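You operate a simulated robot arm through the tools that you are given. There is no shell and no other tool.

You are at the controls of a simulated robot arm. One attempt, no reset.

Task
Uncap the tank coupling, plug in the blue hose and lock both levers.
Fine: the cap goes in the small tray; leave the other hose and the valve alone.
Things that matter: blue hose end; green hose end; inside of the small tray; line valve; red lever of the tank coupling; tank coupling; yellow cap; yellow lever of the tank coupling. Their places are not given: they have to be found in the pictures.

It is judged by the outcome, as a careful person would: the job done as asked, and still so three seconds after it is handed in. It fails if anything else is knocked over, pushed out of place, dropped, spilled or broken. Lids that push on must go on centred and level and be pressed home; caps that screw on are set level and turned clockwise until they are tight.

Robot
A 7-joint arm with a two-finger parallel gripper, fixed in place. Base frame: the origin is on the floor under the middle of its stand, x ahead of it, y to its left, z up. Units: m, degrees, N and s.
It reaches about 1.247 m from its shoulder. Its first joint turns from -132.0 to 132.0 degrees. Payload 3.91 kg.
Tool frame: the origin (TCP) lies between the finger pads and is the grasp point; the fingertips stand 0.03 m ahead of it; z points along the fingers, y is the line along which they close. The gripper opens to 0.11 m. The fingers are 0.02 m wide and 0.01 m thick; the gripper's body (0.048 by 0.112 m) begins 0.055 m behind the TCP.
Orientation is that of the tool frame in the base frame, as a unit quaternion [w, x, y, z]. With the fingers straight down and closing along the base's y, the tool's x points along the base's -x, its y along +y and its z along -z.

Tools
- The arm moves only by the tool servo_tool. Its argument "targets" is a list of rows, each a list of 3 entries, a list of its own where there are three numbers: the shift along the base's x, y, z in m, then the turn, a rotation vector about the base's x, y, z in degrees, then the finger opening in m, from 0 to 0.11. In form: [[[dx, dy, dz], [ax, ay, az], gripper], ...]. A call has 1 to 20 rows; each row shifts and turns the commanded pose from where the row before left it. Each row takes 0.2 s and may step no farther than 0.05 m and 8.6 degrees from the row before; otherwise, or with a gripper value out of range, the whole call is refused. Where a pose cannot be reached the arm comes as near as it can. A force on the tool above 50 N (or 10 N above the force at the start of the call, whichever is more), or a blocked arm, ends the call early, and 0.2 s more pass. Each finger travels about 0.108 m/s and halts on what it meets, pressing with about 28 N; the grip force reading is that of the motor and also rises with nothing between the fingers. The clock runs only during rows and for 0.2 s after the last one: add rows that do not move to give the fingers time. The reply holds the time, the measured pose of the TCP, the force on the tool along the base axes, the opening and the grip force, in the units named above and with some noise, with the torque about the TCP (base axes, N m) and any sound that the robot's microphone picked up.
- Cameras (640 x 400 px; columns grow to the right, rows downward): "scene" is fixed at [0.4008, 0.4993, 1.6052]; the picture's right is [-0.18, -0.98, 0.00], its down [-0.75, 0.13, -0.65] and it looks along [0.64, -0.11, -0.76] (base axes); focal length 358 px, centre (320, 200). "wrist" rides on the gripper at [0.072, 0.017, -0.103] in the tool frame; the picture's right is [-0.23, 0.97, 0.00], its down [-0.76, -0.18, -0.62] and it looks along [-0.61, -0.14, 0.78] (tool axes); focal length 222 px, centre (320, 200).
- capture(camera): a new picture of that camera. The clock stands still meanwhile.
- measure_at(camera, pixels): for up to 12 pixels [column, row] of the newest picture of that camera ("zoom" is the newest enlarged one), the place [x, y, z] in the base frame of the surface seen there, good to about 0.002 m. The clock stands still meanwhile.
- enlarge(camera, box): a new picture of the part [left, top, right, bottom] of that camera's present view, enlarged. The clock stands still meanwhile.
- close_job(): hands the job in; it is judged then, once.

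Leave the gripper open and the arm clear of the work at the hand-in unless told otherwise.

The tools are called after "Emit:" as name(argument=value, ...) on one line, values as JSON. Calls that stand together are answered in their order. servo_tool: Moves the arm, as the interface text tells. Its arguments: {"type":"object","properties":{"targets":{"type":"array"}},"required":["targets"]} The other tools are called the same way: capture (camera) takes a picture; measure_at (camera, pixels) gives the place of the surface under pixels of a picture; enlarge (camera, box) takes an enlarged picture of a part of a camera's view; close_job () hands the job in.

At the start:

```text
t: 0.0
ee_pos: [0.733, 0.1335, 1.2159]
tcp_rot: [0.0, 0.0, 1.0, 0.0]
contact_force: [0.3, 0.2, 0.0]
moment: [-0.01, -0.01, 0.0]
opening: 0.1099
gripper_force: 0.2
```

scene: 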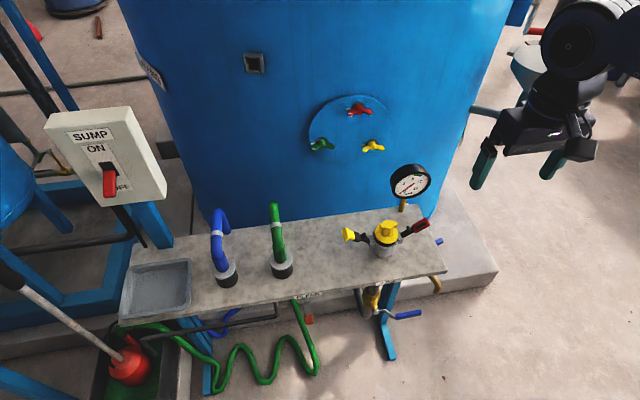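
wrist: 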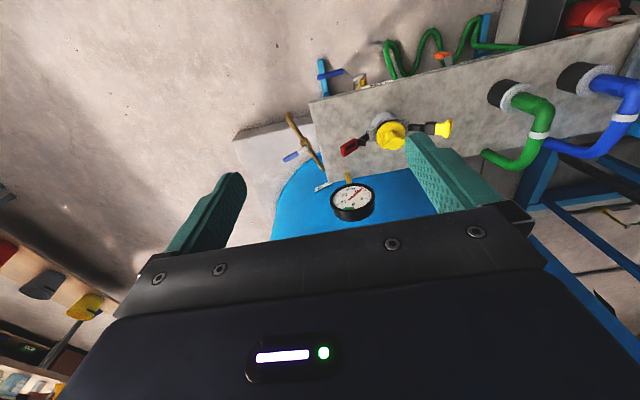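

I can see a bench with a small grey tray (about 160,288), the blue hose end (225,260), the green hose end (280,250) and the tank coupling with its yellow cap (385,235), which has a yellow lever on the left and a red one on the right. I'll enlarge these areas to see the detail.

Emit:
enlarge(camera="scene", box=[330, 190, 450, 265])

Emit:
enlarge(camera="scene", box=[110, 190, 310, 315])

Emit:
measure_at(camera="scene", pixels=[[386, 226], [386, 238], [349, 235], [418, 228], [225, 275], [219, 240], [217, 213], [283, 268], [275, 210], [160, 290], [330, 275], [385, 253]])

```text
5.33 times, centred on (390, 228) of scene
```

zoom: 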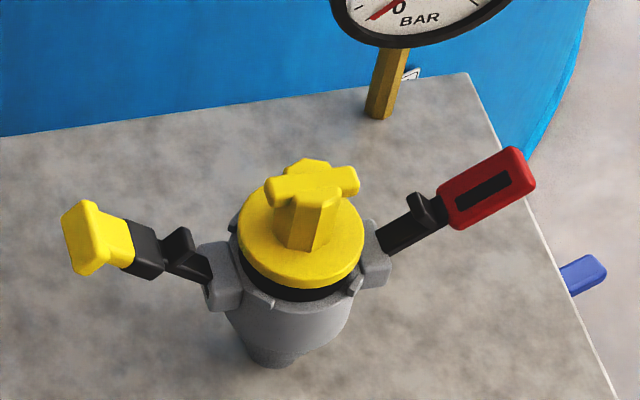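

```text
3.20 times, centred on (210, 252) of scene
```

zoom: 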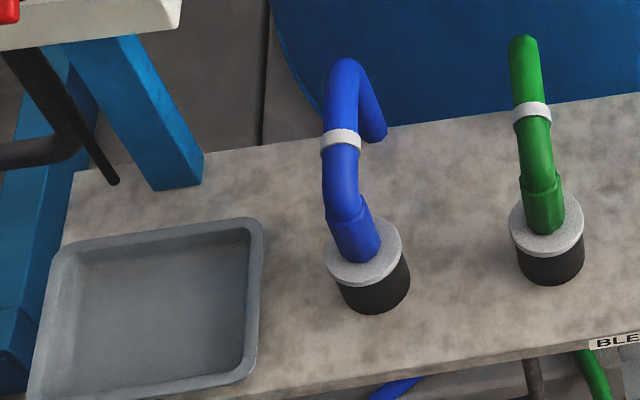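

```text
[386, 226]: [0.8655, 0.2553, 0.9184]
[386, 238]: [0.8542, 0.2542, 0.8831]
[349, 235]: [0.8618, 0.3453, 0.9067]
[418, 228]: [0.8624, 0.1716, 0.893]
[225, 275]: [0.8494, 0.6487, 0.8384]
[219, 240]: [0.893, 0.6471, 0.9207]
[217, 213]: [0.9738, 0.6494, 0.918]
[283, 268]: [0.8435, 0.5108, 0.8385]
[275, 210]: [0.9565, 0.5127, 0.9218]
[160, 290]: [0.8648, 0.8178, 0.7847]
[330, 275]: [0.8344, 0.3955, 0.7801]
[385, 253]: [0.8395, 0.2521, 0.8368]
```

The coupling looks like a cam-lock with its mouth up: a yellow plug with a T-handle, and two lever arms sticking out sideways. I'll enlarge it again and measure the details.

Emit:
enlarge(camera="scene", box=[338, 204, 434, 264])

Emit:
capture(camera="wrist")

Emit:
enlarge(camera="wrist", box=[320, 90, 480, 190])

```text
6.67 times, centred on (386, 234) of scene
```

zoom: 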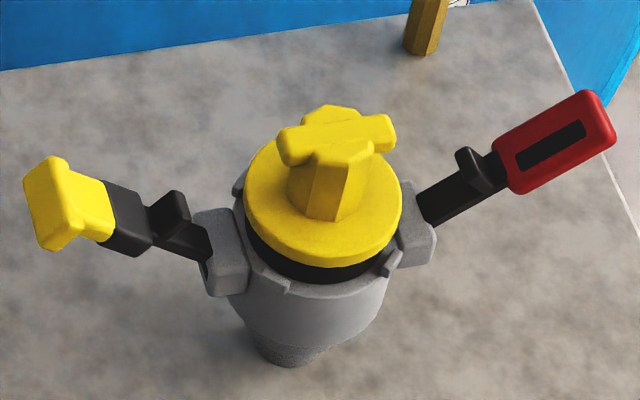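

```text
taken
```

wrist: 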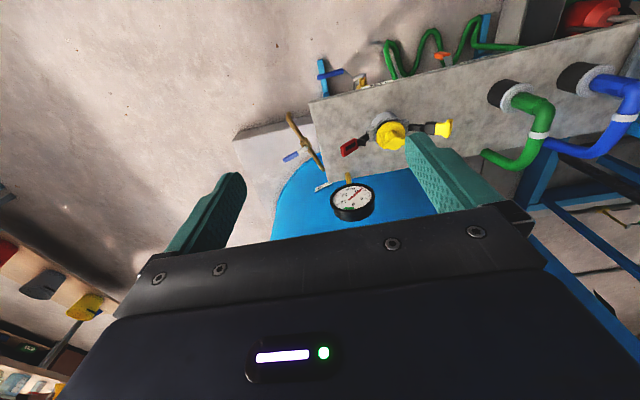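

```text
4.00 times, centred on (400, 140) of wrist
```

zoom: 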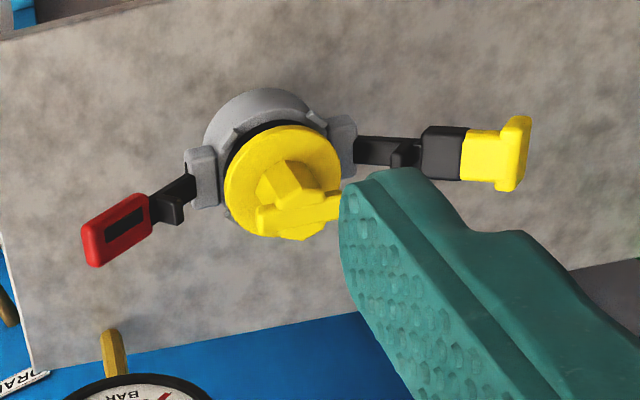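

The newest zoom is the wrist view, and it shows both levers reaching outward. I'll measure points on it: the cap handle, both levers and the body.

Emit:
measure_at(camera="zoom", pixels=[[290, 205], [330, 205], [250, 215], [250, 160], [320, 150], [125, 230], [165, 190], [200, 175], [340, 140], [385, 150], [445, 155], [515, 155]])

Emit:
enlarge(camera="scene", box=[338, 204, 434, 264])

Emit:
measure_at(camera="zoom", pixels=[[335, 135], [290, 140], [385, 130], [270, 215], [380, 190], [330, 240], [70, 200], [125, 215], [185, 235], [220, 265], [455, 195], [560, 140]])

```text
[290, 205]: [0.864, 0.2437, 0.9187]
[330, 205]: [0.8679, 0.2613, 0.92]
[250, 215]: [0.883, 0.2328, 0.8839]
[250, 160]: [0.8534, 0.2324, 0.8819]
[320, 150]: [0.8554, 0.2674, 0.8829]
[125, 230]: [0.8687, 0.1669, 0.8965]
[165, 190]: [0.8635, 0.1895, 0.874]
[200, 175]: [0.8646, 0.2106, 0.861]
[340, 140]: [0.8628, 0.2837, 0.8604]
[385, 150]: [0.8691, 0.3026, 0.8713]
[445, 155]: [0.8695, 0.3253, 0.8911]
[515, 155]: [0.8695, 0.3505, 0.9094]
```

```text
6.67 times, centred on (386, 234) of scene
```

zoom: 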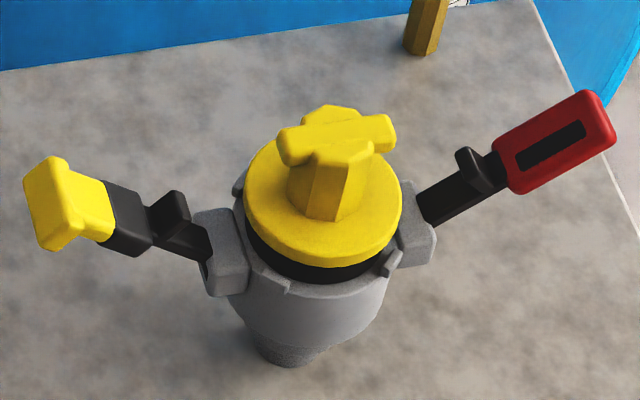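

```text
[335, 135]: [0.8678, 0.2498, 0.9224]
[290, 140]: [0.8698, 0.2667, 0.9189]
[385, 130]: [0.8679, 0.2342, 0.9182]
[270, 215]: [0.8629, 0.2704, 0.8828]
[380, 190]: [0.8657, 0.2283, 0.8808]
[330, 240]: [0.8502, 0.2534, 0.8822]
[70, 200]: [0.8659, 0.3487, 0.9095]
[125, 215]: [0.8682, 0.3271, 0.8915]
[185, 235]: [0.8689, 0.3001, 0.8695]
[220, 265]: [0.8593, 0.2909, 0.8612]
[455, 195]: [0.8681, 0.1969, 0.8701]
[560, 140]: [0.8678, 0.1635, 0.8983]
```

The coupling axis is near (0.868, 0.250). The cap disc top is at z≈0.882, the T-bar runs along y with its top at z≈0.921, and the levers point about 37° above horizontal. Next I'll check the gauge, the label on the bench edge, the valve and the tray.

Emit:
enlarge(camera="scene", box=[380, 155, 444, 195])

Emit:
enlarge(camera="scene", box=[270, 265, 430, 365])

Emit:
enlarge(camera="scene", box=[290, 90, 402, 160])

Emit:
measure_at(camera="scene", pixels=[[130, 268], [188, 262], [122, 318], [190, 306], [158, 290], [140, 275], [180, 270], [135, 310], [182, 300], [200, 250], [205, 300], [410, 180]])

```text
10.00 times, centred on (412, 175) of scene
```

zoom: 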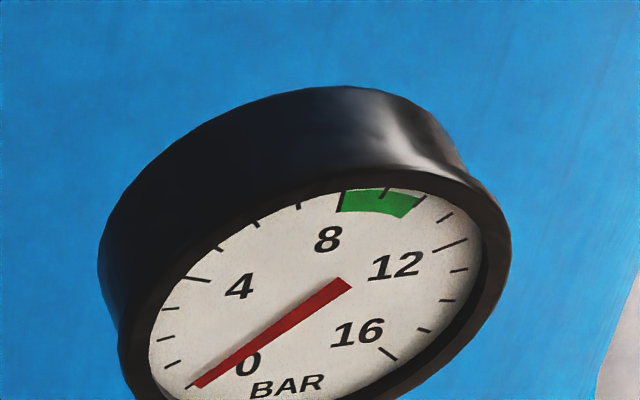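

```text
4.00 times, centred on (350, 315) of scene
```

zoom: 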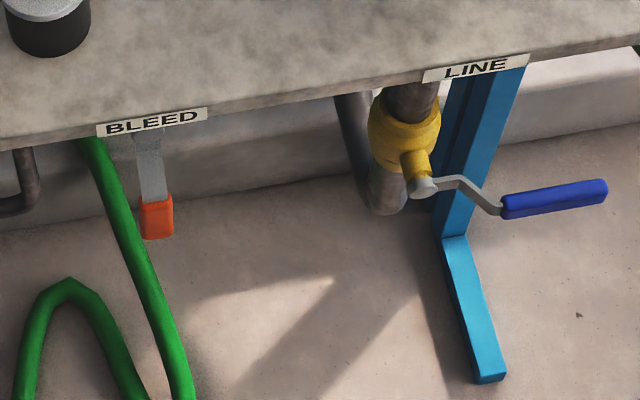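

```text
5.71 times, centred on (346, 125) of scene
```

zoom: 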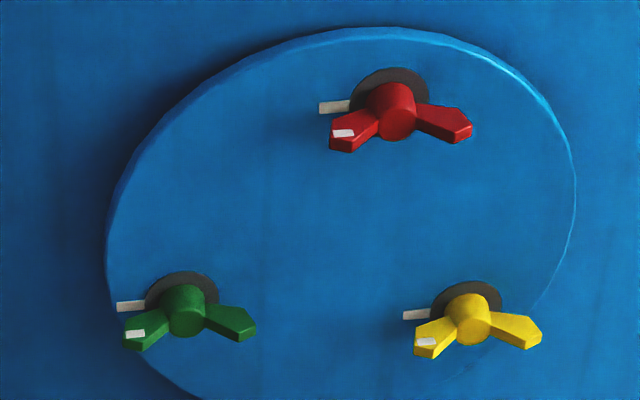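

```text
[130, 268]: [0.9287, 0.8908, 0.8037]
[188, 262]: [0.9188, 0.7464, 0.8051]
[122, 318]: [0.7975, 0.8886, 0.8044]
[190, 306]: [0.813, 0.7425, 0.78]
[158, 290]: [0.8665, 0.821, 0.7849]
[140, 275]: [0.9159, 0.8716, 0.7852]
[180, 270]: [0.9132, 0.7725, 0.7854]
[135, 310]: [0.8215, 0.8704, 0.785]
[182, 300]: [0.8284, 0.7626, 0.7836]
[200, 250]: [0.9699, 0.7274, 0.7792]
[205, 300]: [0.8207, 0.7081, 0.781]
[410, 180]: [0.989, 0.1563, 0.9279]
```

The gauge reads 0 bar, so there's no pressure on the coupling. The LINE valve with the blue handle and the BLEED lever stay untouched. The tray rim is at z≈0.804 and its floor at z≈0.785, centred near (0.865, 0.819). Now I'll back the arm off and lower it a little, so the wrist camera sees the coupling and levers from a flatter angle.

Emit:
servo_tool(targets=[[[-0.019, 0.0166, -0.0237], [0, 0, 0], 0.11], [[-0.019, 0.0166, -0.0237], [0, 0, 0], 0.11], [[-0.019, 0.0166, -0.0237], [0, 0, 0], 0.11], [[-0.019, 0.0166, -0.0237], [0, 0, 0], 0.11], [[-0.019, 0.0166, -0.0237], [0, 0, 0], 0.11], [[-0.019, 0.0166, -0.0237], [0, 0, 0], 0.11], [[-0.019, 0.0166, -0.0237], [0, 0, 0], 0.11], [[0, 0, 0], [0, 0, 0], 0.11]])

Emit:
capture(camera="wrist")

```text
t: 1.8
ee_pos: [0.5988, 0.2485, 1.0492]
tcp_rot: [0.001, 0.0, 1.0, 0.001]
contact_force: [-0.1, 0.1, -0.3]
moment: [0.01, 0.0, -0.01]
opening: 0.1099
gripper_force: 0.1
```

```text
taken
```

wrist: 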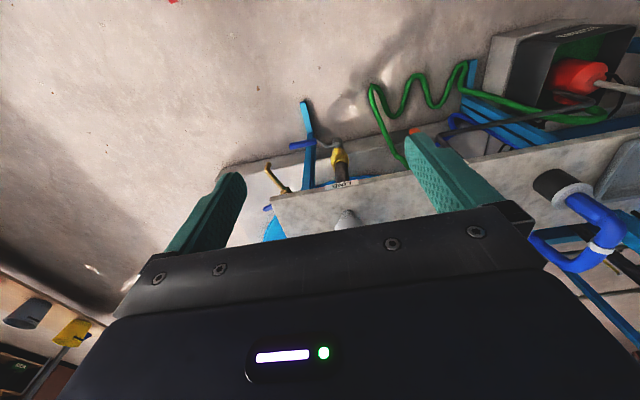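

The gripper body hides the lower half of the wrist view. Tilting the fingers about 45° forward should bring the coupling into the clear upper half, seen from a flatter angle.

Emit:
servo_tool(targets=[[[0.005, 0, -0.01], [0, -7.5, 0], 0.11], [[0.005, 0, -0.01], [0, -7.5, 0], 0.11], [[0.005, 0, -0.01], [0, -7.5, 0], 0.11], [[0.005, 0, -0.01], [0, -7.5, 0], 0.11], [[0.005, 0, -0.01], [0, -7.5, 0], 0.11], [[0.005, 0, -0.01], [0, -7.5, 0], 0.11], [[0, 0, 0], [0, 0, 0], 0.11]])

Emit:
capture(camera="wrist")

```text
t: 3.4
ee_pos: [0.6283, 0.2494, 0.9904]
tcp_rot: [0.383, 0.0, 0.924, 0.0]
contact_force: [-0.5, 0.9, 0.0]
moment: [0.0, 0.03, 0.02]
opening: 0.1097
gripper_force: 0.1
```

```text
taken
```

wrist: 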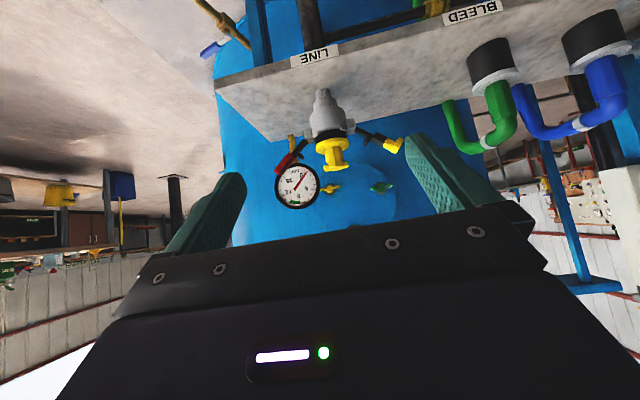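

The coupling, levers and hose ends now show upside down and side-on. I'll enlarge the coupling and the hose ends.

Emit:
enlarge(camera="wrist", box=[260, 75, 420, 175])

Emit:
measure_at(camera="zoom", pixels=[[260, 80], [270, 170], [200, 215], [345, 230], [100, 340], [570, 285], [290, 295], [270, 260], [465, 245], [170, 290], [300, 375], [450, 275]])

Emit:
enlarge(camera="wrist", box=[440, 0, 640, 125])

Emit:
measure_at(camera="zoom", pixels=[[490, 100], [490, 150], [490, 60], [530, 190], [560, 300], [575, 360], [160, 200], [155, 240], [180, 330], [440, 398], [450, 140], [575, 150]])

```text
4.00 times, centred on (340, 125) of wrist
```

zoom: 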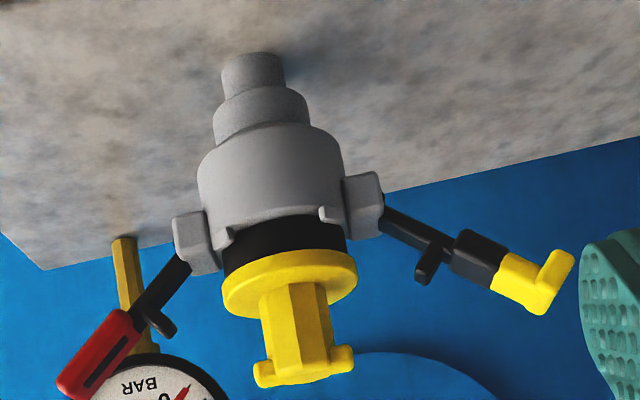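

```text
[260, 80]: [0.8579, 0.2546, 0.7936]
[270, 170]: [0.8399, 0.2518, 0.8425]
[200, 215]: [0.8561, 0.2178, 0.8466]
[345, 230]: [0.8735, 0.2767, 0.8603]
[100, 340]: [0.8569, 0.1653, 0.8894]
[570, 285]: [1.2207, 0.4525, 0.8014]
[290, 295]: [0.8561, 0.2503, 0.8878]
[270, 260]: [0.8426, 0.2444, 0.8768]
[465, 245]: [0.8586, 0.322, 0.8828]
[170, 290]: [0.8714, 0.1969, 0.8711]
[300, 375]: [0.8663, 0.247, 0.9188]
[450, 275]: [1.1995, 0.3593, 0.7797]
```

```text
3.20 times, centred on (540, 62) of wrist
```

zoom: 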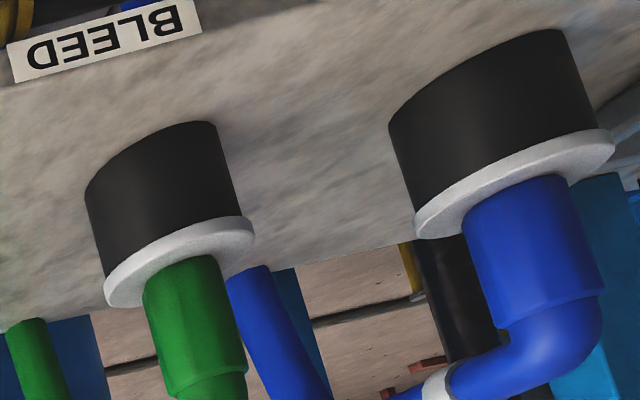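

```text
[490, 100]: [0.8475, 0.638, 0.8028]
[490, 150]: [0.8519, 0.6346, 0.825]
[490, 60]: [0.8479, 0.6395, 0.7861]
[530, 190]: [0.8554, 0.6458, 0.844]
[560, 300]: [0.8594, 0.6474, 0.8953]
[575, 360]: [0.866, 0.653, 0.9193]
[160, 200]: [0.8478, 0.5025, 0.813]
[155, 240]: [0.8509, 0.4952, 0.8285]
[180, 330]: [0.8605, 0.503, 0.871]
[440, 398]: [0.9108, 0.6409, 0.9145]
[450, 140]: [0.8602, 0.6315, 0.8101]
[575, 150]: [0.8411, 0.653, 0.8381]
```

The plug has a hex stem with a T-bar, both levers stand open, and the blue hose end is a plug with a pale flange (top z≈0.84) and a blue collar between z≈0.845 and 0.90. I'll straighten the gripper and move it over the cap, with the fingers closing along y across the T-bar ends.

Emit:
servo_tool(targets=[[[0, 0, 0.01], [0, 7.5, 0], 0.11], [[0, 0, 0.01], [0, 7.5, 0], 0.11], [[0, 0, 0.01], [0, 7.5, 0], 0.11], [[0, 0, 0.01], [0, 7.5, 0], 0.11], [[0, 0, 0.01], [0, 7.5, 0], 0.11], [[0, 0, 0.01], [0, 7.5, 0], 0.11], [[0.04, 0, 0], [0, 0, 0], 0.09], [[0.04, 0, 0], [0, 0, 0], 0.08], [[0.04, 0, 0], [0, 0, 0], 0.08], [[0.04, 0, 0], [0, 0, 0], 0.08], [[0.04, 0, 0], [0, 0, 0], 0.08], [[0.038, 0, 0], [0, 0, 0], 0.08], [[0, 0, 0], [0, 0, 0], 0.08]])

Emit:
capture(camera="scene")

Emit:
capture(camera="wrist")

```text
t: 6.2
ee_pos: [0.8663, 0.2474, 1.051]
tcp_rot: [0.0, -0.001, 1.0, 0.0]
contact_force: [-0.4, 0.0, 0.0]
moment: [0.01, 0.01, 0.0]
opening: 0.0801
gripper_force: 0.0
```

```text
taken
```

scene: 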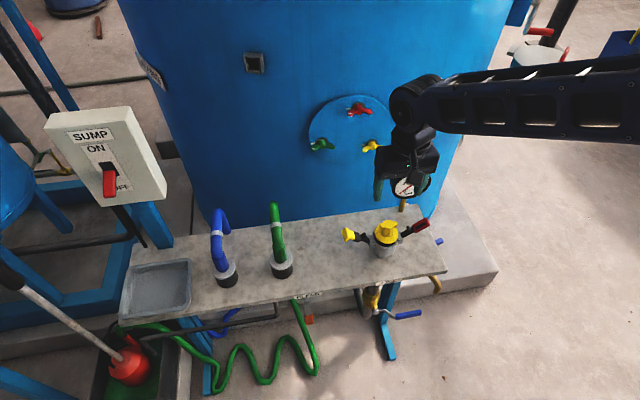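

```text
taken
```

wrist: 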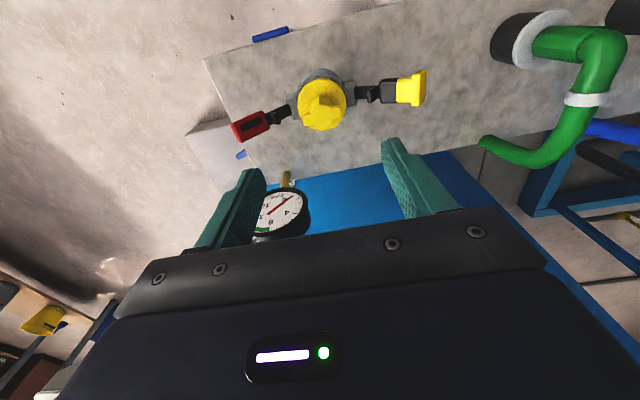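

The gripper is above the coupling. I'll enlarge the wrist view of the cap from here and measure the T-bar ends, to centre the grip.

Emit:
enlarge(camera="wrist", box=[280, 60, 376, 140])

Emit:
measure_at(camera="zoom", pixels=[[260, 260], [340, 260], [300, 200], [160, 200], [430, 200], [300, 380], [300, 130], [220, 265], [370, 265], [300, 260]])

```text
5.00 times, centred on (328, 100) of wrist
```

zoom: 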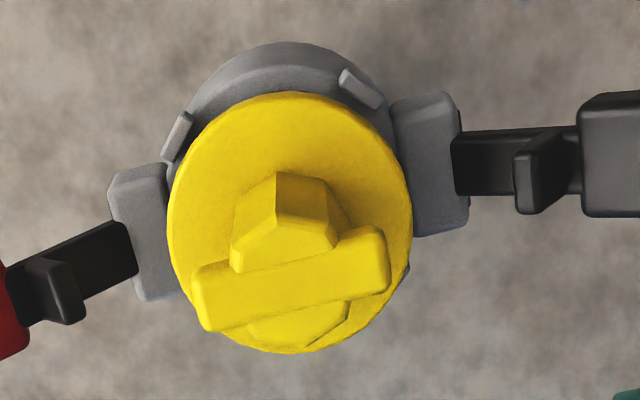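

```text
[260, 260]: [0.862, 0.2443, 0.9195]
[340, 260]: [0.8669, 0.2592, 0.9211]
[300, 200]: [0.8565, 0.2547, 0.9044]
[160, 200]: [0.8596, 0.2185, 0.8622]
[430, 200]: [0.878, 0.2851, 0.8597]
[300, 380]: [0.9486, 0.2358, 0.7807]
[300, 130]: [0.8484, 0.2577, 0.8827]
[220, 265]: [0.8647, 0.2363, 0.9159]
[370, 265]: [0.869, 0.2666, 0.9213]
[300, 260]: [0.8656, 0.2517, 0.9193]
```

The T-bar spans about y 0.233 to 0.270 at x≈0.867, with its top at z≈0.921. I'll narrow the fingers to 0.06 and lower to TCP z≈0.918, which puts the tips just above the disc. Then I'll close.

Emit:
servo_tool(targets=[[[0.001, 0.002, -0.02], [0, 0, 0], 0.06], [[0, 0.001, -0.03], [0, 0, 0], 0.06], [[0, 0, -0.03], [0, 0, 0], 0.06], [[0, 0, -0.03], [0, 0, 0], 0.06], [[0, 0, -0.015], [0, 0, 0], 0.06], [[0, 0, -0.008], [0, 0, 0], 0.06], [[0, 0, 0], [0, 0, 0], 0.06]])

Emit:
enlarge(camera="scene", box=[330, 180, 442, 250])

Emit:
capture(camera="wrist")

```text
t: 7.8
ee_pos: [0.8689, 0.2531, 0.9169]
tcp_rot: [0.0, 0.0, 1.0, -0.001]
contact_force: [0.8, -0.1, 0.1]
moment: [-0.01, 0.01, 0.03]
opening: 0.06
gripper_force: 0.1
```

```text
5.71 times, centred on (386, 215) of scene
```

zoom: 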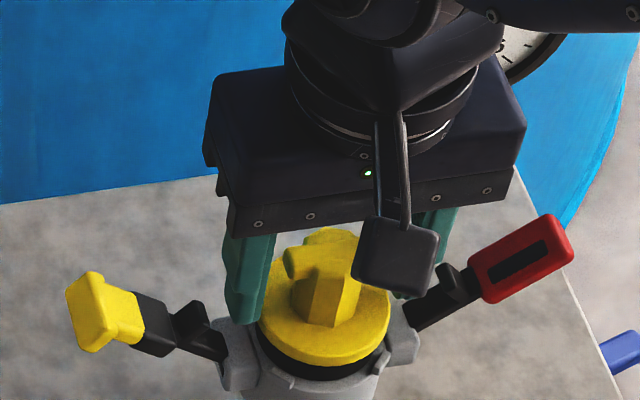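

```text
taken
```

wrist: 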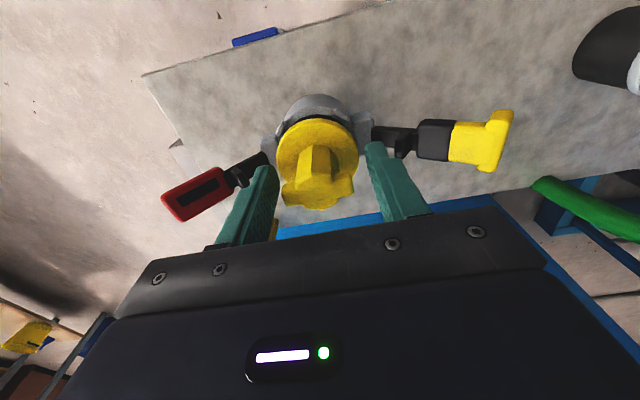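

The fingers straddle the T-bar with clearance on both sides. Closing now.

Emit:
servo_tool(targets=[[[0, 0, 0], [0, 0, 0], 0.03], [[0, 0, 0], [0, 0, 0], 0.02], [[0, 0, 0], [0, 0, 0], 0.02], [[0, 0, 0], [0, 0, 0], 0.02]])

```text
t: 8.8
ee_pos: [0.8691, 0.2522, 0.9163]
tcp_rot: [0.0, 0.001, 1.0, 0.001]
contact_force: [0.4, -1.4, 2.0]
moment: [-0.15, 0.02, -0.02]
opening: 0.0256
gripper_force: 28.1
```

The fingers stopped at 0.0256, narrower than the bar I estimated. I'll look at how they are seated.

Emit:
enlarge(camera="wrist", box=[240, 80, 400, 220])

Emit:
enlarge(camera="scene", box=[338, 190, 434, 250])

```text
2.86 times, centred on (320, 150) of wrist
```

zoom: 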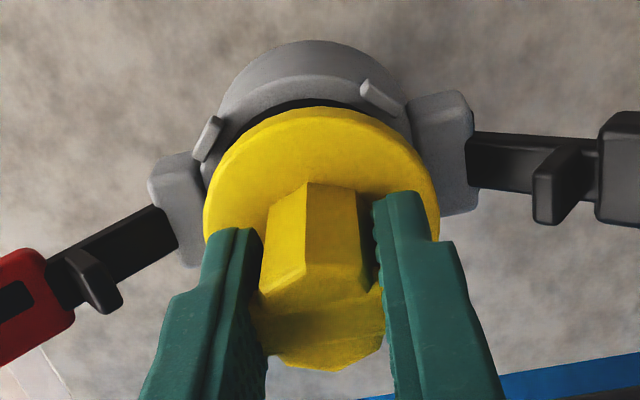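

```text
6.67 times, centred on (386, 220) of scene
```

zoom: 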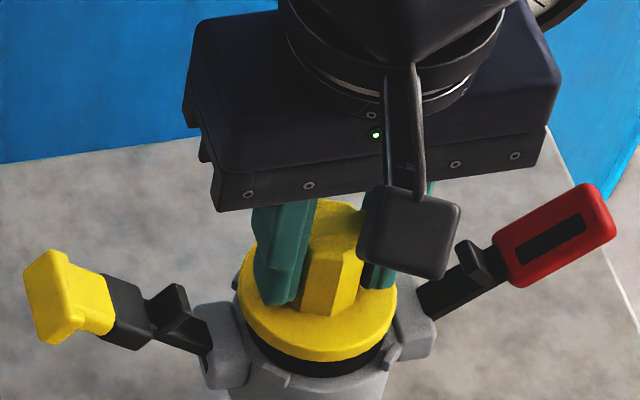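

The fingers grip the hex stem firmly. Now I'll lift straight up slowly and watch the force.

Emit:
servo_tool(targets=[[[0, 0, 0.004], [0, 0, 0], 0.02], [[0, 0, 0.004], [0, 0, 0], 0.02], [[0, 0, 0.006], [0, 0, 0], 0.02], [[0, 0, 0.006], [0, 0, 0], 0.02]])

Emit:
enlarge(camera="scene", box=[338, 190, 434, 250])

```text
t: 9.8
ee_pos: [0.8691, 0.2518, 0.9361]
tcp_rot: [-0.001, 0.0, 1.0, 0.001]
contact_force: [0.5, 0.5, -0.7]
moment: [0.0, -0.01, -0.01]
opening: 0.026
gripper_force: 28.1
```

```text
6.67 times, centred on (386, 220) of scene
```

zoom: 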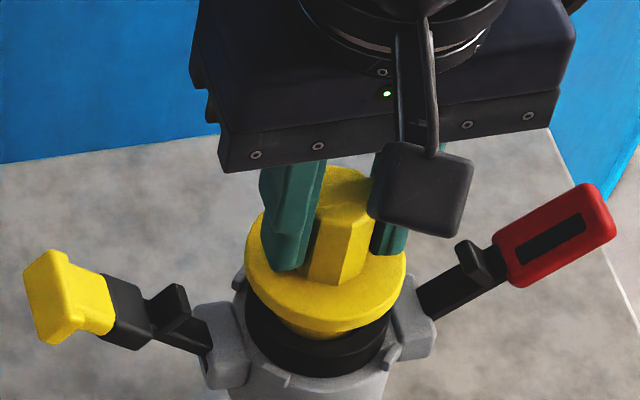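

The cap came free easily and is moving up with the gripper. I'll raise it well clear, then check the sump switch box near the tray for arm clearance.

Emit:
servo_tool(targets=[[[0, 0, 0.03], [0, 0, 0], 0.02], [[0, 0, 0.035], [0, 0, 0], 0.02], [[0, 0, 0.035], [0, 0, 0], 0.02], [[0, 0, 0.035], [0, 0, 0], 0.02], [[0, 0, 0.03], [0, 0, 0], 0.02], [[0, 0, 0], [0, 0, 0], 0.02]])

Emit:
capture(camera="wrist")

Emit:
capture(camera="scene")

Emit:
measure_at(camera="scene", pixels=[[55, 120], [128, 112], [160, 185], [85, 205], [110, 185], [165, 235], [40, 300], [125, 355], [105, 330], [20, 240]])

```text
t: 11.2
ee_pos: [0.8677, 0.2515, 1.1018]
tcp_rot: [0.0, 0.0, 1.0, -0.001]
contact_force: [-0.5, 0.0, -1.3]
moment: [0.03, 0.03, -0.02]
opening: 0.0262
gripper_force: 27.6
```

```text
taken
```

wrist: 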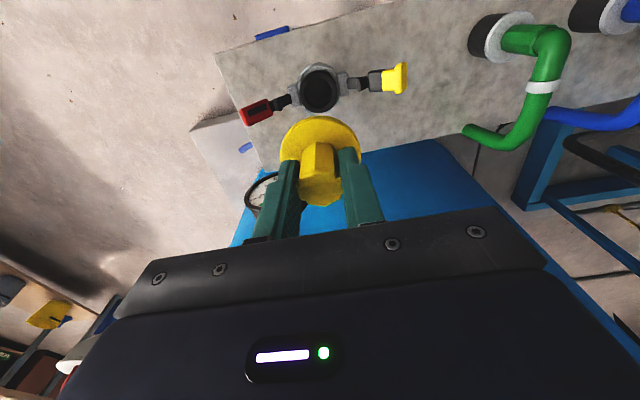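

```text
taken
```

scene: 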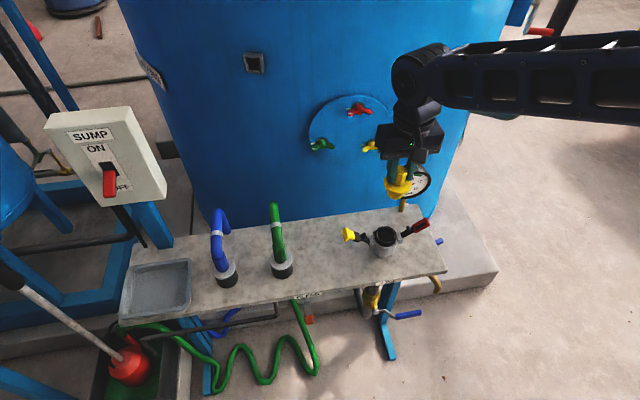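

```text
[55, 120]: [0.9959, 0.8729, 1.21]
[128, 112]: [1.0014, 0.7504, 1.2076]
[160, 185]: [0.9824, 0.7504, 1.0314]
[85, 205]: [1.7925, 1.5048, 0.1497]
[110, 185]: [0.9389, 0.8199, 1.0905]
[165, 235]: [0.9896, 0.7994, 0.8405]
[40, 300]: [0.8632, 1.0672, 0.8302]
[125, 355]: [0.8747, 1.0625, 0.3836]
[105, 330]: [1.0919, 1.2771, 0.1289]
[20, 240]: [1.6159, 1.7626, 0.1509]
```

The sump switch box spans x 0.94–1.0, y 0.75–0.87, z 1.03–1.21, behind the tray, so the arm should stay in front of it. I'll measure the wrist links in the scene picture to learn how far they stick out beyond the TCP, and look into the open coupling.

Emit:
measure_at(camera="scene", pixels=[[400, 75], [420, 60], [410, 50], [440, 75], [400, 110], [380, 130], [440, 130], [415, 120], [500, 80]])

Emit:
enlarge(camera="scene", box=[338, 204, 434, 264])

Emit:
measure_at(camera="zoom", pixels=[[325, 195], [320, 240], [260, 215], [380, 205], [320, 270], [320, 180]])

Emit:
enlarge(camera="wrist", box=[230, 40, 420, 150])

Emit:
measure_at(camera="zoom", pixels=[[300, 85], [300, 160], [300, 240], [240, 160], [365, 165], [232, 165], [372, 170], [130, 230], [570, 135], [300, 305], [260, 360], [350, 330]])

```text
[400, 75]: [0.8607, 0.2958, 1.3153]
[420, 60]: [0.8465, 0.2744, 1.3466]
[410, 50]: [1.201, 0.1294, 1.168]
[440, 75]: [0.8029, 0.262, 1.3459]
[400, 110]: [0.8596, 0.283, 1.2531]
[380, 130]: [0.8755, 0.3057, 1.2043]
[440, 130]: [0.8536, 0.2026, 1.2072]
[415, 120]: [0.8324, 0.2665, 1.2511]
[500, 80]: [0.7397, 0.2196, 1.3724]
```

```text
6.67 times, centred on (386, 234) of scene
```

zoom: 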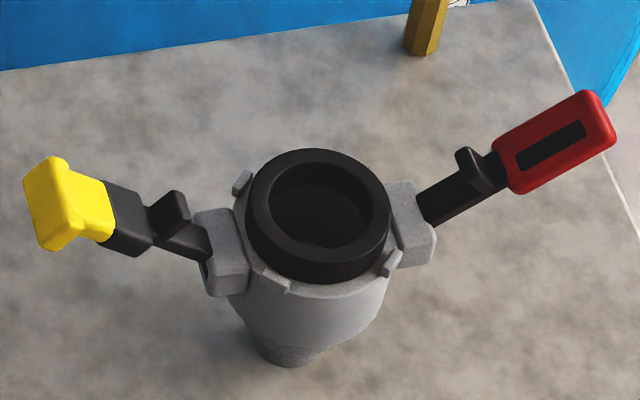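

```text
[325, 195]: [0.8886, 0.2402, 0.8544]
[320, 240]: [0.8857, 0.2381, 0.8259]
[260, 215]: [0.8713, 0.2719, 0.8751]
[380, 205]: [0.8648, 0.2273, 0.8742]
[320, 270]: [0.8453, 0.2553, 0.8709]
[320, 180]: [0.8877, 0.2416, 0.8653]
```

```text
3.37 times, centred on (325, 95) of wrist
```

zoom: 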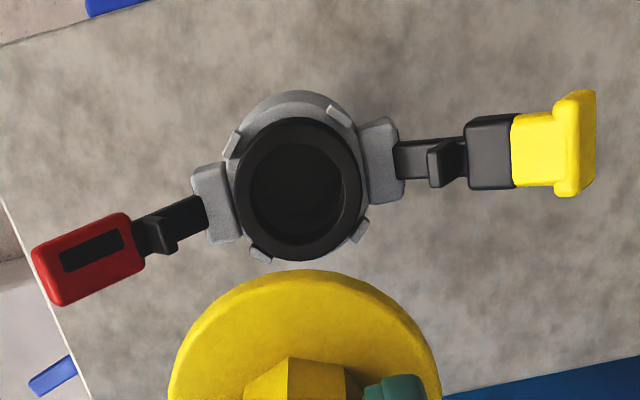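

```text
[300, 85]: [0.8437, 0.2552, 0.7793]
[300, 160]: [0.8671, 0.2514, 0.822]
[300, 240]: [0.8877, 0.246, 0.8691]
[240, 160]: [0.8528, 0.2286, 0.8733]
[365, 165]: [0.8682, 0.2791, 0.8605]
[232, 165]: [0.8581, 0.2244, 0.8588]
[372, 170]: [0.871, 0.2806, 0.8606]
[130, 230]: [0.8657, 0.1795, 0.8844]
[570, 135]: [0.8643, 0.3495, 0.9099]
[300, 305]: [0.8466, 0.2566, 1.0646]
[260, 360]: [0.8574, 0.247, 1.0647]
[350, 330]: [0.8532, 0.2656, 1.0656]
```

The open coupling's mouth is centred at about (0.868, 0.250), its rim is at z≈0.875, and its bore is about 0.05 deep. The wrist links don't extend past the TCP's x by more than 0.02, so x≈0.835 over the tray clears the switch box. I'll move the cap sideways at z≈1.1, high above the hoses, to the tray.

Emit:
servo_tool(targets=[[[-0.006, 0.035, 0], [0, 0, 0], 0.02], [[-0.006, 0.04, 0], [0, 0, 0], 0.02], [[-0.006, 0.04, 0], [0, 0, 0], 0.02], [[-0.006, 0.04, 0], [0, 0, 0], 0.02], [[-0.006, 0.04, 0], [0, 0, 0], 0.02], [[-0.003, 0.04, 0], [0, 0, 0], 0.02], [[0, 0.04, 0], [0, 0, 0], 0.02], [[0, 0.04, 0], [0, 0, 0], 0.02], [[0, 0.04, 0], [0, 0, 0], 0.02], [[0, 0.04, 0], [0, 0, 0], 0.02], [[0, 0, 0], [0, 0, 0], 0.02]])

Emit:
capture(camera="scene")

Emit:
capture(camera="wrist")

```text
t: 13.6
ee_pos: [0.8337, 0.6474, 1.1014]
tcp_rot: [-0.001, 0.0, 1.0, 0.001]
contact_force: [-0.4, 0.7, -0.9]
moment: [0.03, -0.01, 0.02]
opening: 0.0259
gripper_force: 28.3
```

```text
taken
```

scene: 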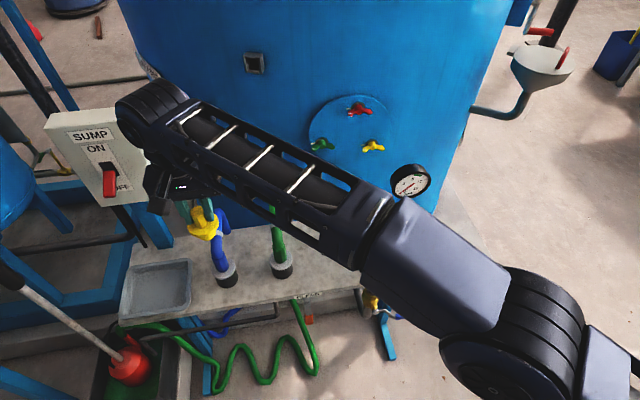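

```text
taken
```

wrist: 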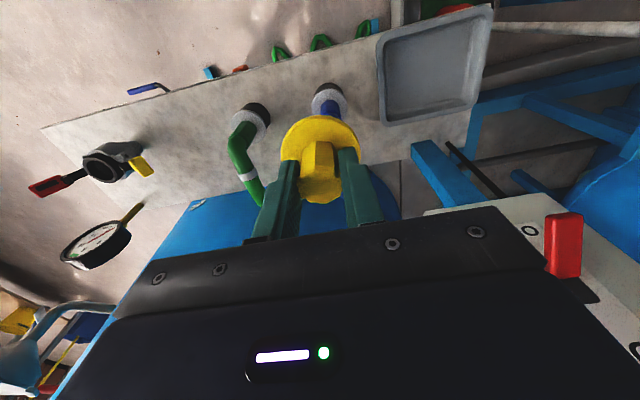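

Reach is fine so far. The wrist joint now shows near the sump box in the picture (150,105), so I'll measure its real distance before going further.

Emit:
measure_at(camera="scene", pixels=[[120, 108], [150, 90], [130, 130], [175, 90], [150, 150], [155, 185], [160, 205], [205, 215], [185, 185], [148, 120], [180, 100], [125, 98]])

Emit:
enlarge(camera="scene", box=[90, 60, 250, 260])

```text
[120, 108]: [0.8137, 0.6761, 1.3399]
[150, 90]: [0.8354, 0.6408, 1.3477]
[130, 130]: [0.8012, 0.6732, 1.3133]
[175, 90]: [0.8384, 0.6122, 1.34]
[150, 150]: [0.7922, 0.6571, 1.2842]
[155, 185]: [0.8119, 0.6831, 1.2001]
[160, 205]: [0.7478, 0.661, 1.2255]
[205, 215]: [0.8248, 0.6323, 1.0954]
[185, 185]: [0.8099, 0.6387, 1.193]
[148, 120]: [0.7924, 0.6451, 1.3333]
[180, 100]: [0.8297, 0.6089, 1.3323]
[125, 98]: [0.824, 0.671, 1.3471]
```

```text
2.00 times, centred on (170, 160) of scene
```

zoom: 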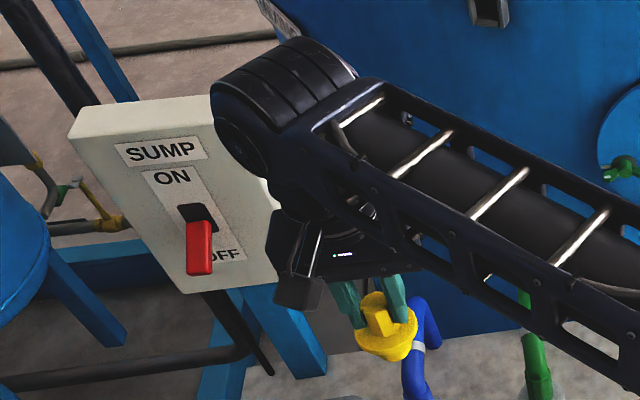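

The wrist stays within about 0.05 of the TCP in plan. For more clearance from the red sump switch (x≈0.939), I'll tilt the fingers forward about 16°, which brings the wrist back toward the robot, while carrying the cap to about (0.85, 0.80).

Emit:
servo_tool(targets=[[[0.0, 0.03, 0], [0, -4, 0], 0.02], [[0.0, 0.03, 0], [0, -4, 0], 0.02], [[0.0, 0.03, 0], [0, -4, 0], 0.02], [[0.005, 0.03, 0], [0, -4, 0], 0.02], [[0.005, 0.03, 0], [0, 0, 0], 0.02], [[0.006, 0.003, 0], [0, 0, 0], 0.02], [[0, 0, 0], [0, 0, 0], 0.02]])

Emit:
capture(camera="scene")

Emit:
enlarge(camera="scene", box=[40, 80, 240, 330])

Emit:
capture(camera="wrist")

```text
t: 15.2
ee_pos: [0.8067, 0.7332, 1.0891]
tcp_rot: [0.14, 0.0, 0.99, 0.0]
contact_force: [-0.7, 0.5, -0.7]
moment: [0.03, 0.01, 0.02]
opening: 0.0255
gripper_force: 28.2
out of reach, approached as far as the arm can: row 1, 2, 3, 4, 5, 6
```

```text
taken
```

scene: 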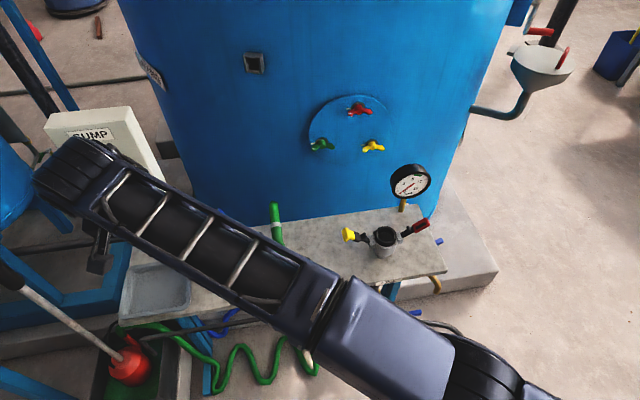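

```text
1.60 times, centred on (140, 205) of scene
```

zoom: 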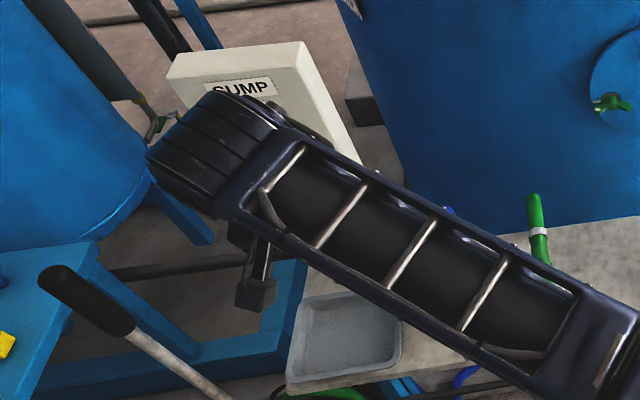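

```text
taken
```

wrist: 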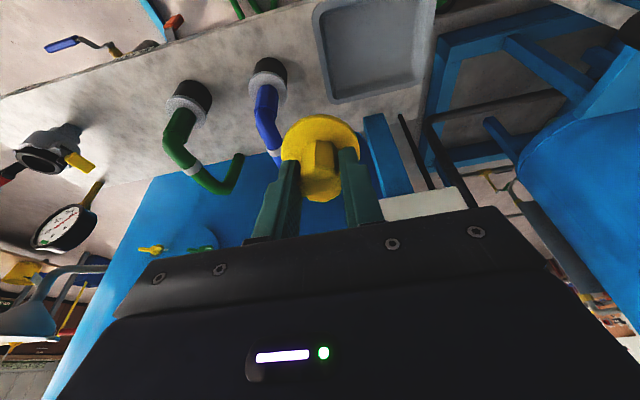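

The arm reports it is out of reach at this height; it stopped at (0.807, 0.733). I'll measure points along the arm to learn the shoulder height and pick a better tilt.

Emit:
measure_at(camera="scene", pixels=[[70, 160], [120, 185], [200, 225], [300, 290], [400, 340], [480, 370], [540, 392], [100, 240], [50, 175], [90, 150]])

```text
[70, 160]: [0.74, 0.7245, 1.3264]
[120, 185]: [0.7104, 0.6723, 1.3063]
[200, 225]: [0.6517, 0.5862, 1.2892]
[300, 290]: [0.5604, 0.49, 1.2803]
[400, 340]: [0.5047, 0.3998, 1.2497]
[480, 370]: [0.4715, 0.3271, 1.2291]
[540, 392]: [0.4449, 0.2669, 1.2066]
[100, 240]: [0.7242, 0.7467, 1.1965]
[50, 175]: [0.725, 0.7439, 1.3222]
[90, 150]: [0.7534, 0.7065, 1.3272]
```

The shoulder sits near z≈1.05, so lowering the hand and tilting the fingers outward toward the tray (about 43° azimuth) will gain reach. I'll undo the present tilt while pulling back slightly, then tilt 30° radially outward.

Emit:
servo_tool(targets=[[[-0.01, -0.01, 0], [0, 4, 0], 0.02], [[-0.01, -0.01, 0], [0, 4, 0], 0.02], [[-0.01, -0.01, 0], [0, 4, 0], 0.02], [[-0.01, -0.01, 0], [0, 4, 0], 0.02], [[0, 0, 0], [3.41, -3.66, 0], 0.02], [[0, 0, 0], [3.41, -3.66, 0], 0.02], [[0, 0, 0], [3.41, -3.66, 0], 0.02], [[0, 0, 0], [3.41, -3.66, 0], 0.02], [[0, 0, 0], [3.41, -3.66, 0], 0.02], [[0, 0, 0], [3.41, -3.66, 0], 0.02], [[0, 0, 0], [0, 0, 0], 0.02]])

Emit:
capture(camera="scene")

Emit:
capture(camera="wrist")

```text
t: 17.6
ee_pos: [0.8405, 0.7845, 1.1188]
tcp_rot: [0.189, 0.0, 0.966, 0.176]
contact_force: [1.4, 0.0, -1.0]
moment: [-0.01, 0.04, -0.02]
opening: 0.0257
gripper_force: 28.4
out of reach, approached as far as the arm can: row 2, 3, 4, 5, 6, 7, 8, 9, 10
```

```text
taken
```

scene: 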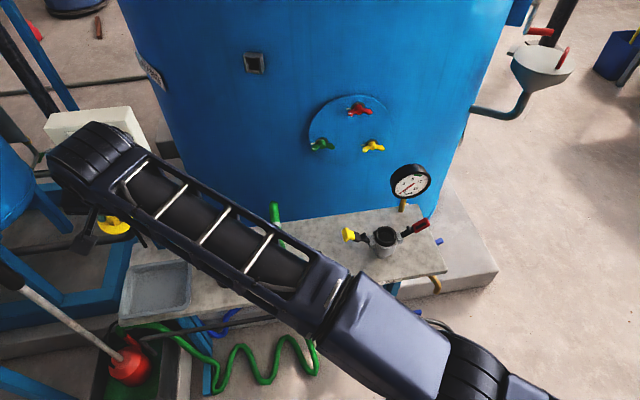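

```text
taken
```

wrist: 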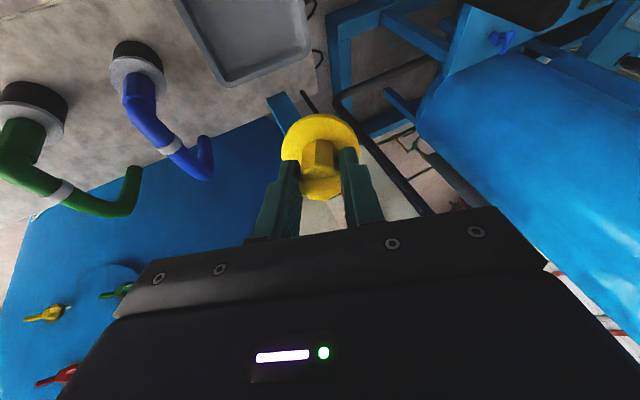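

The hand is now tilted 30° outward at (0.84, 0.785, 1.12). Lowering should bring it within reach. I'll step down in small moves and watch the reported pose.

Emit:
servo_tool(targets=[[[0, 0, -0.02], [0, 0, 0], 0.02], [[0, 0, -0.02], [0, 0, 0], 0.02], [[0, 0, -0.02], [0, 0, 0], 0.02], [[0, 0, 0], [0, 0, 0], 0.02]])

```text
t: 18.6
ee_pos: [0.8487, 0.794, 1.0619]
tcp_rot: [0.189, -0.001, 0.966, 0.176]
contact_force: [-0.8, -1.0, -2.0]
moment: [0.0, 0.03, 0.01]
opening: 0.0258
gripper_force: 28.1
out of reach, approached as far as the arm can: row 1, 2, 3
```

It follows downward and drifts toward the tray position, now (0.849, 0.794, 1.062). I'll continue down in small steps.

Emit:
servo_tool(targets=[[[0, 0, -0.02], [0, 0, 0], 0.02], [[0, 0, -0.02], [0, 0, 0], 0.02], [[0, 0, -0.02], [0, 0, 0], 0.02], [[0, 0, 0], [0, 0, 0], 0.02]])

Emit:
capture(camera="scene")

Emit:
capture(camera="wrist")

```text
t: 19.6
ee_pos: [0.8544, 0.8024, 1.0035]
tcp_rot: [0.189, 0.0, 0.966, 0.176]
contact_force: [0.3, 0.3, -0.5]
moment: [-0.06, 0.01, 0.03]
opening: 0.0259
gripper_force: 28.3
out of reach, approached as far as the arm can: row 1, 2
```

```text
taken
```

scene: 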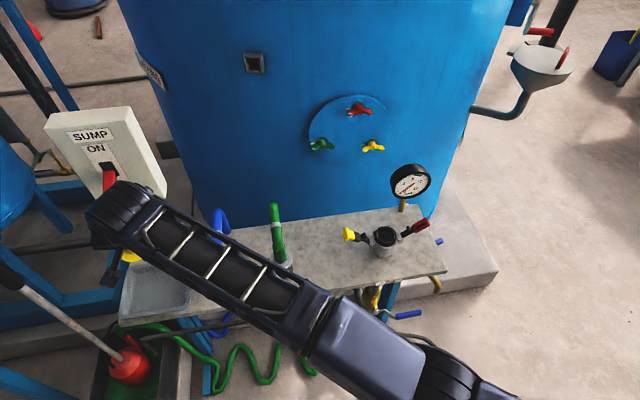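

```text
taken
```

wrist: 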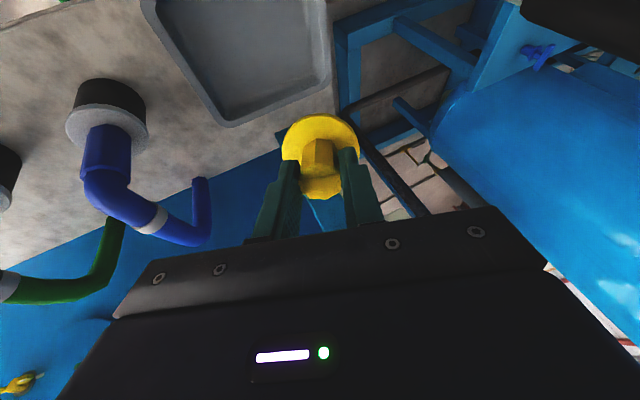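

The pose is reachable now at z≈1.00. I'll keep descending, ease the tilt back to about 22°, and aim for TCP ≈ (0.838, 0.790), which puts the cap's lower end over the tray centre.

Emit:
servo_tool(targets=[[[-0.004, -0.003, -0.02], [0, 0, 0], 0.02], [[-0.004, -0.003, -0.02], [0, 0, 0], 0.02], [[-0.004, -0.003, -0.02], [-2.73, 2.93, 0], 0.02], [[-0.004, -0.003, -0.02], [-2.73, 2.93, 0], 0.02], [[0, 0, 0], [0, 0, 0], 0.02]])

Emit:
capture(camera="wrist")

Emit:
capture(camera="scene")

```text
t: 20.8
ee_pos: [0.8388, 0.7908, 0.9228]
tcp_rot: [0.139, 0.001, 0.982, 0.13]
contact_force: [-0.2, 0.8, -1.2]
moment: [-0.02, 0.03, -0.01]
opening: 0.0258
gripper_force: 27.8
out of reach, approached as far as the arm can: row 1, 2, 3, 4
```

```text
taken
```

wrist: 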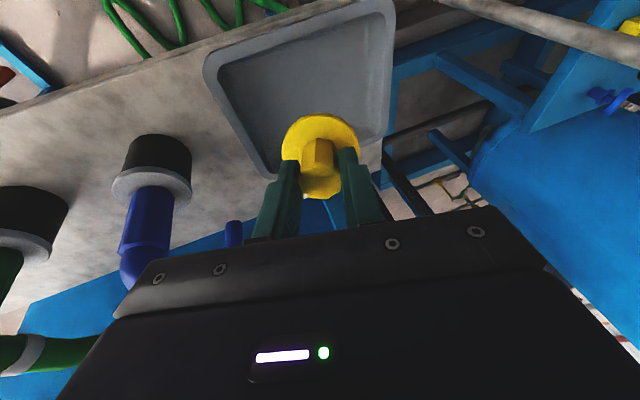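

```text
taken
```

scene: 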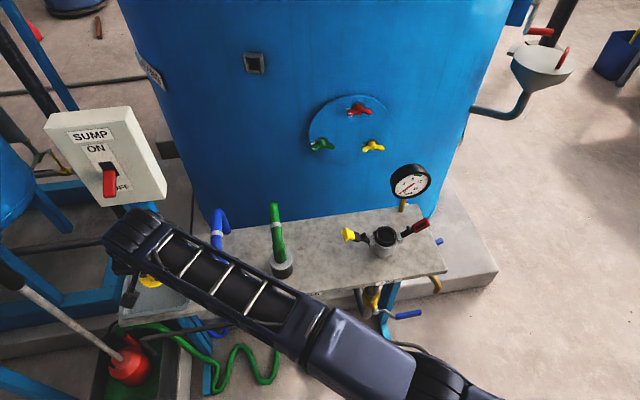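

The cap is over the tray: its lower end is at about (0.861, 0.811), and the tray centre is near (0.865, 0.818). I'll lower in small steps until contact.

Emit:
servo_tool(targets=[[[0, 0, -0.012], [0, 0, 0], 0.02], [[0, 0, -0.012], [0, 0, 0], 0.02], [[0, 0, -0.008], [0, 0, 0], 0.02], [[0, 0, 0], [0, 0, 0], 0.02]])

Emit:
enlarge(camera="scene", box=[110, 190, 230, 330])

Emit:
capture(camera="wrist")

```text
t: 21.8
ee_pos: [0.8394, 0.7906, 0.8921]
tcp_rot: [0.139, 0.0, 0.982, 0.13]
contact_force: [-0.2, 0.1, -0.7]
moment: [-0.03, -0.02, 0.03]
opening: 0.0259
gripper_force: 28.3
```

```text
2.86 times, centred on (170, 260) of scene
```

zoom: 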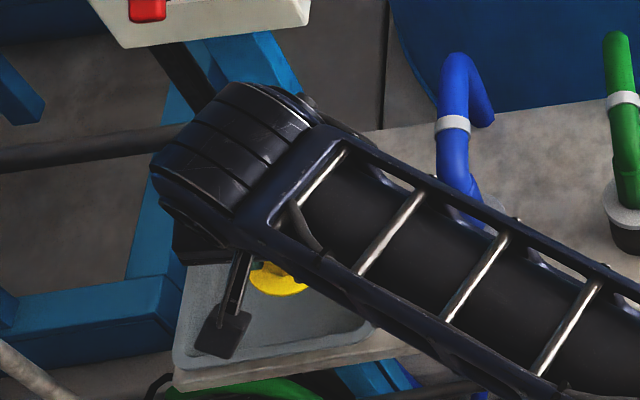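

```text
taken
```

wrist: 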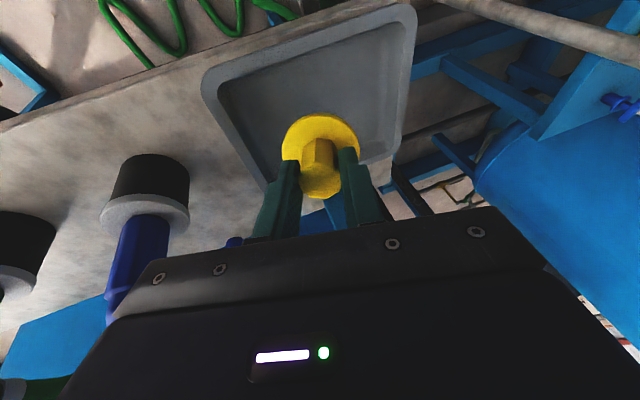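

No contact yet. Before going lower, I'll check the forearm height where it passes over the blue hose.

Emit:
measure_at(camera="zoom", pixels=[[240, 120], [330, 200], [470, 210], [420, 260], [520, 300], [270, 275], [225, 330], [350, 240], [300, 170]])

```text
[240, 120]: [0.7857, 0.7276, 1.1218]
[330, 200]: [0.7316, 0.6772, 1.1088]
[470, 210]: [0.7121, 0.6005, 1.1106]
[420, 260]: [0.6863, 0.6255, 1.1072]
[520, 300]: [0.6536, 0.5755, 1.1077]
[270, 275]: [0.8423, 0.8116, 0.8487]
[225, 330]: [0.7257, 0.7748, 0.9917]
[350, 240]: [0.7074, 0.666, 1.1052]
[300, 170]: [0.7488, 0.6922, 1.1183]
```

The forearm runs at z≈1.11 and x≤0.72 there, well away from the hose. Continuing down in small steps.

Emit:
servo_tool(targets=[[[0, 0, -0.008], [0, 0, 0], 0.02], [[0, 0, -0.006], [0, 0, 0], 0.02], [[0, 0, -0.004], [0, 0, 0], 0.02], [[0, 0, 0], [0, 0, 0], 0.02]])

Emit:
enlarge(camera="wrist", box=[190, 0, 430, 220])

```text
t: 22.8
ee_pos: [0.8392, 0.7931, 0.8738]
tcp_rot: [0.139, 0.001, 0.982, 0.129]
contact_force: [-0.3, 0.4, -1.2]
moment: [0.02, 0.0, 0.02]
opening: 0.0256
gripper_force: 27.7
```

```text
1.82 times, centred on (310, 110) of wrist
```

zoom: 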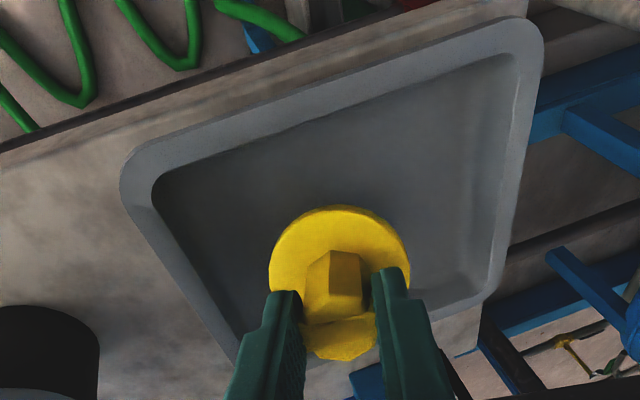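

The cap is inside the tray outline and still has no contact. Lowering further in fine steps.

Emit:
servo_tool(targets=[[[0, 0, -0.004], [0, 0, 0], 0.02], [[0, 0, -0.004], [0, 0, 0], 0.02], [[0, 0, -0.004], [0, 0, 0], 0.02], [[0, 0, 0], [0, 0, 0], 0.02]])

```text
t: 23.8
ee_pos: [0.8388, 0.7919, 0.8648]
tcp_rot: [0.141, 0.001, 0.981, 0.13]
contact_force: [-0.5, 7.4, 29.6]
moment: [0.98, -0.42, 0.15]
opening: 0.0258
gripper_force: 27.9
```

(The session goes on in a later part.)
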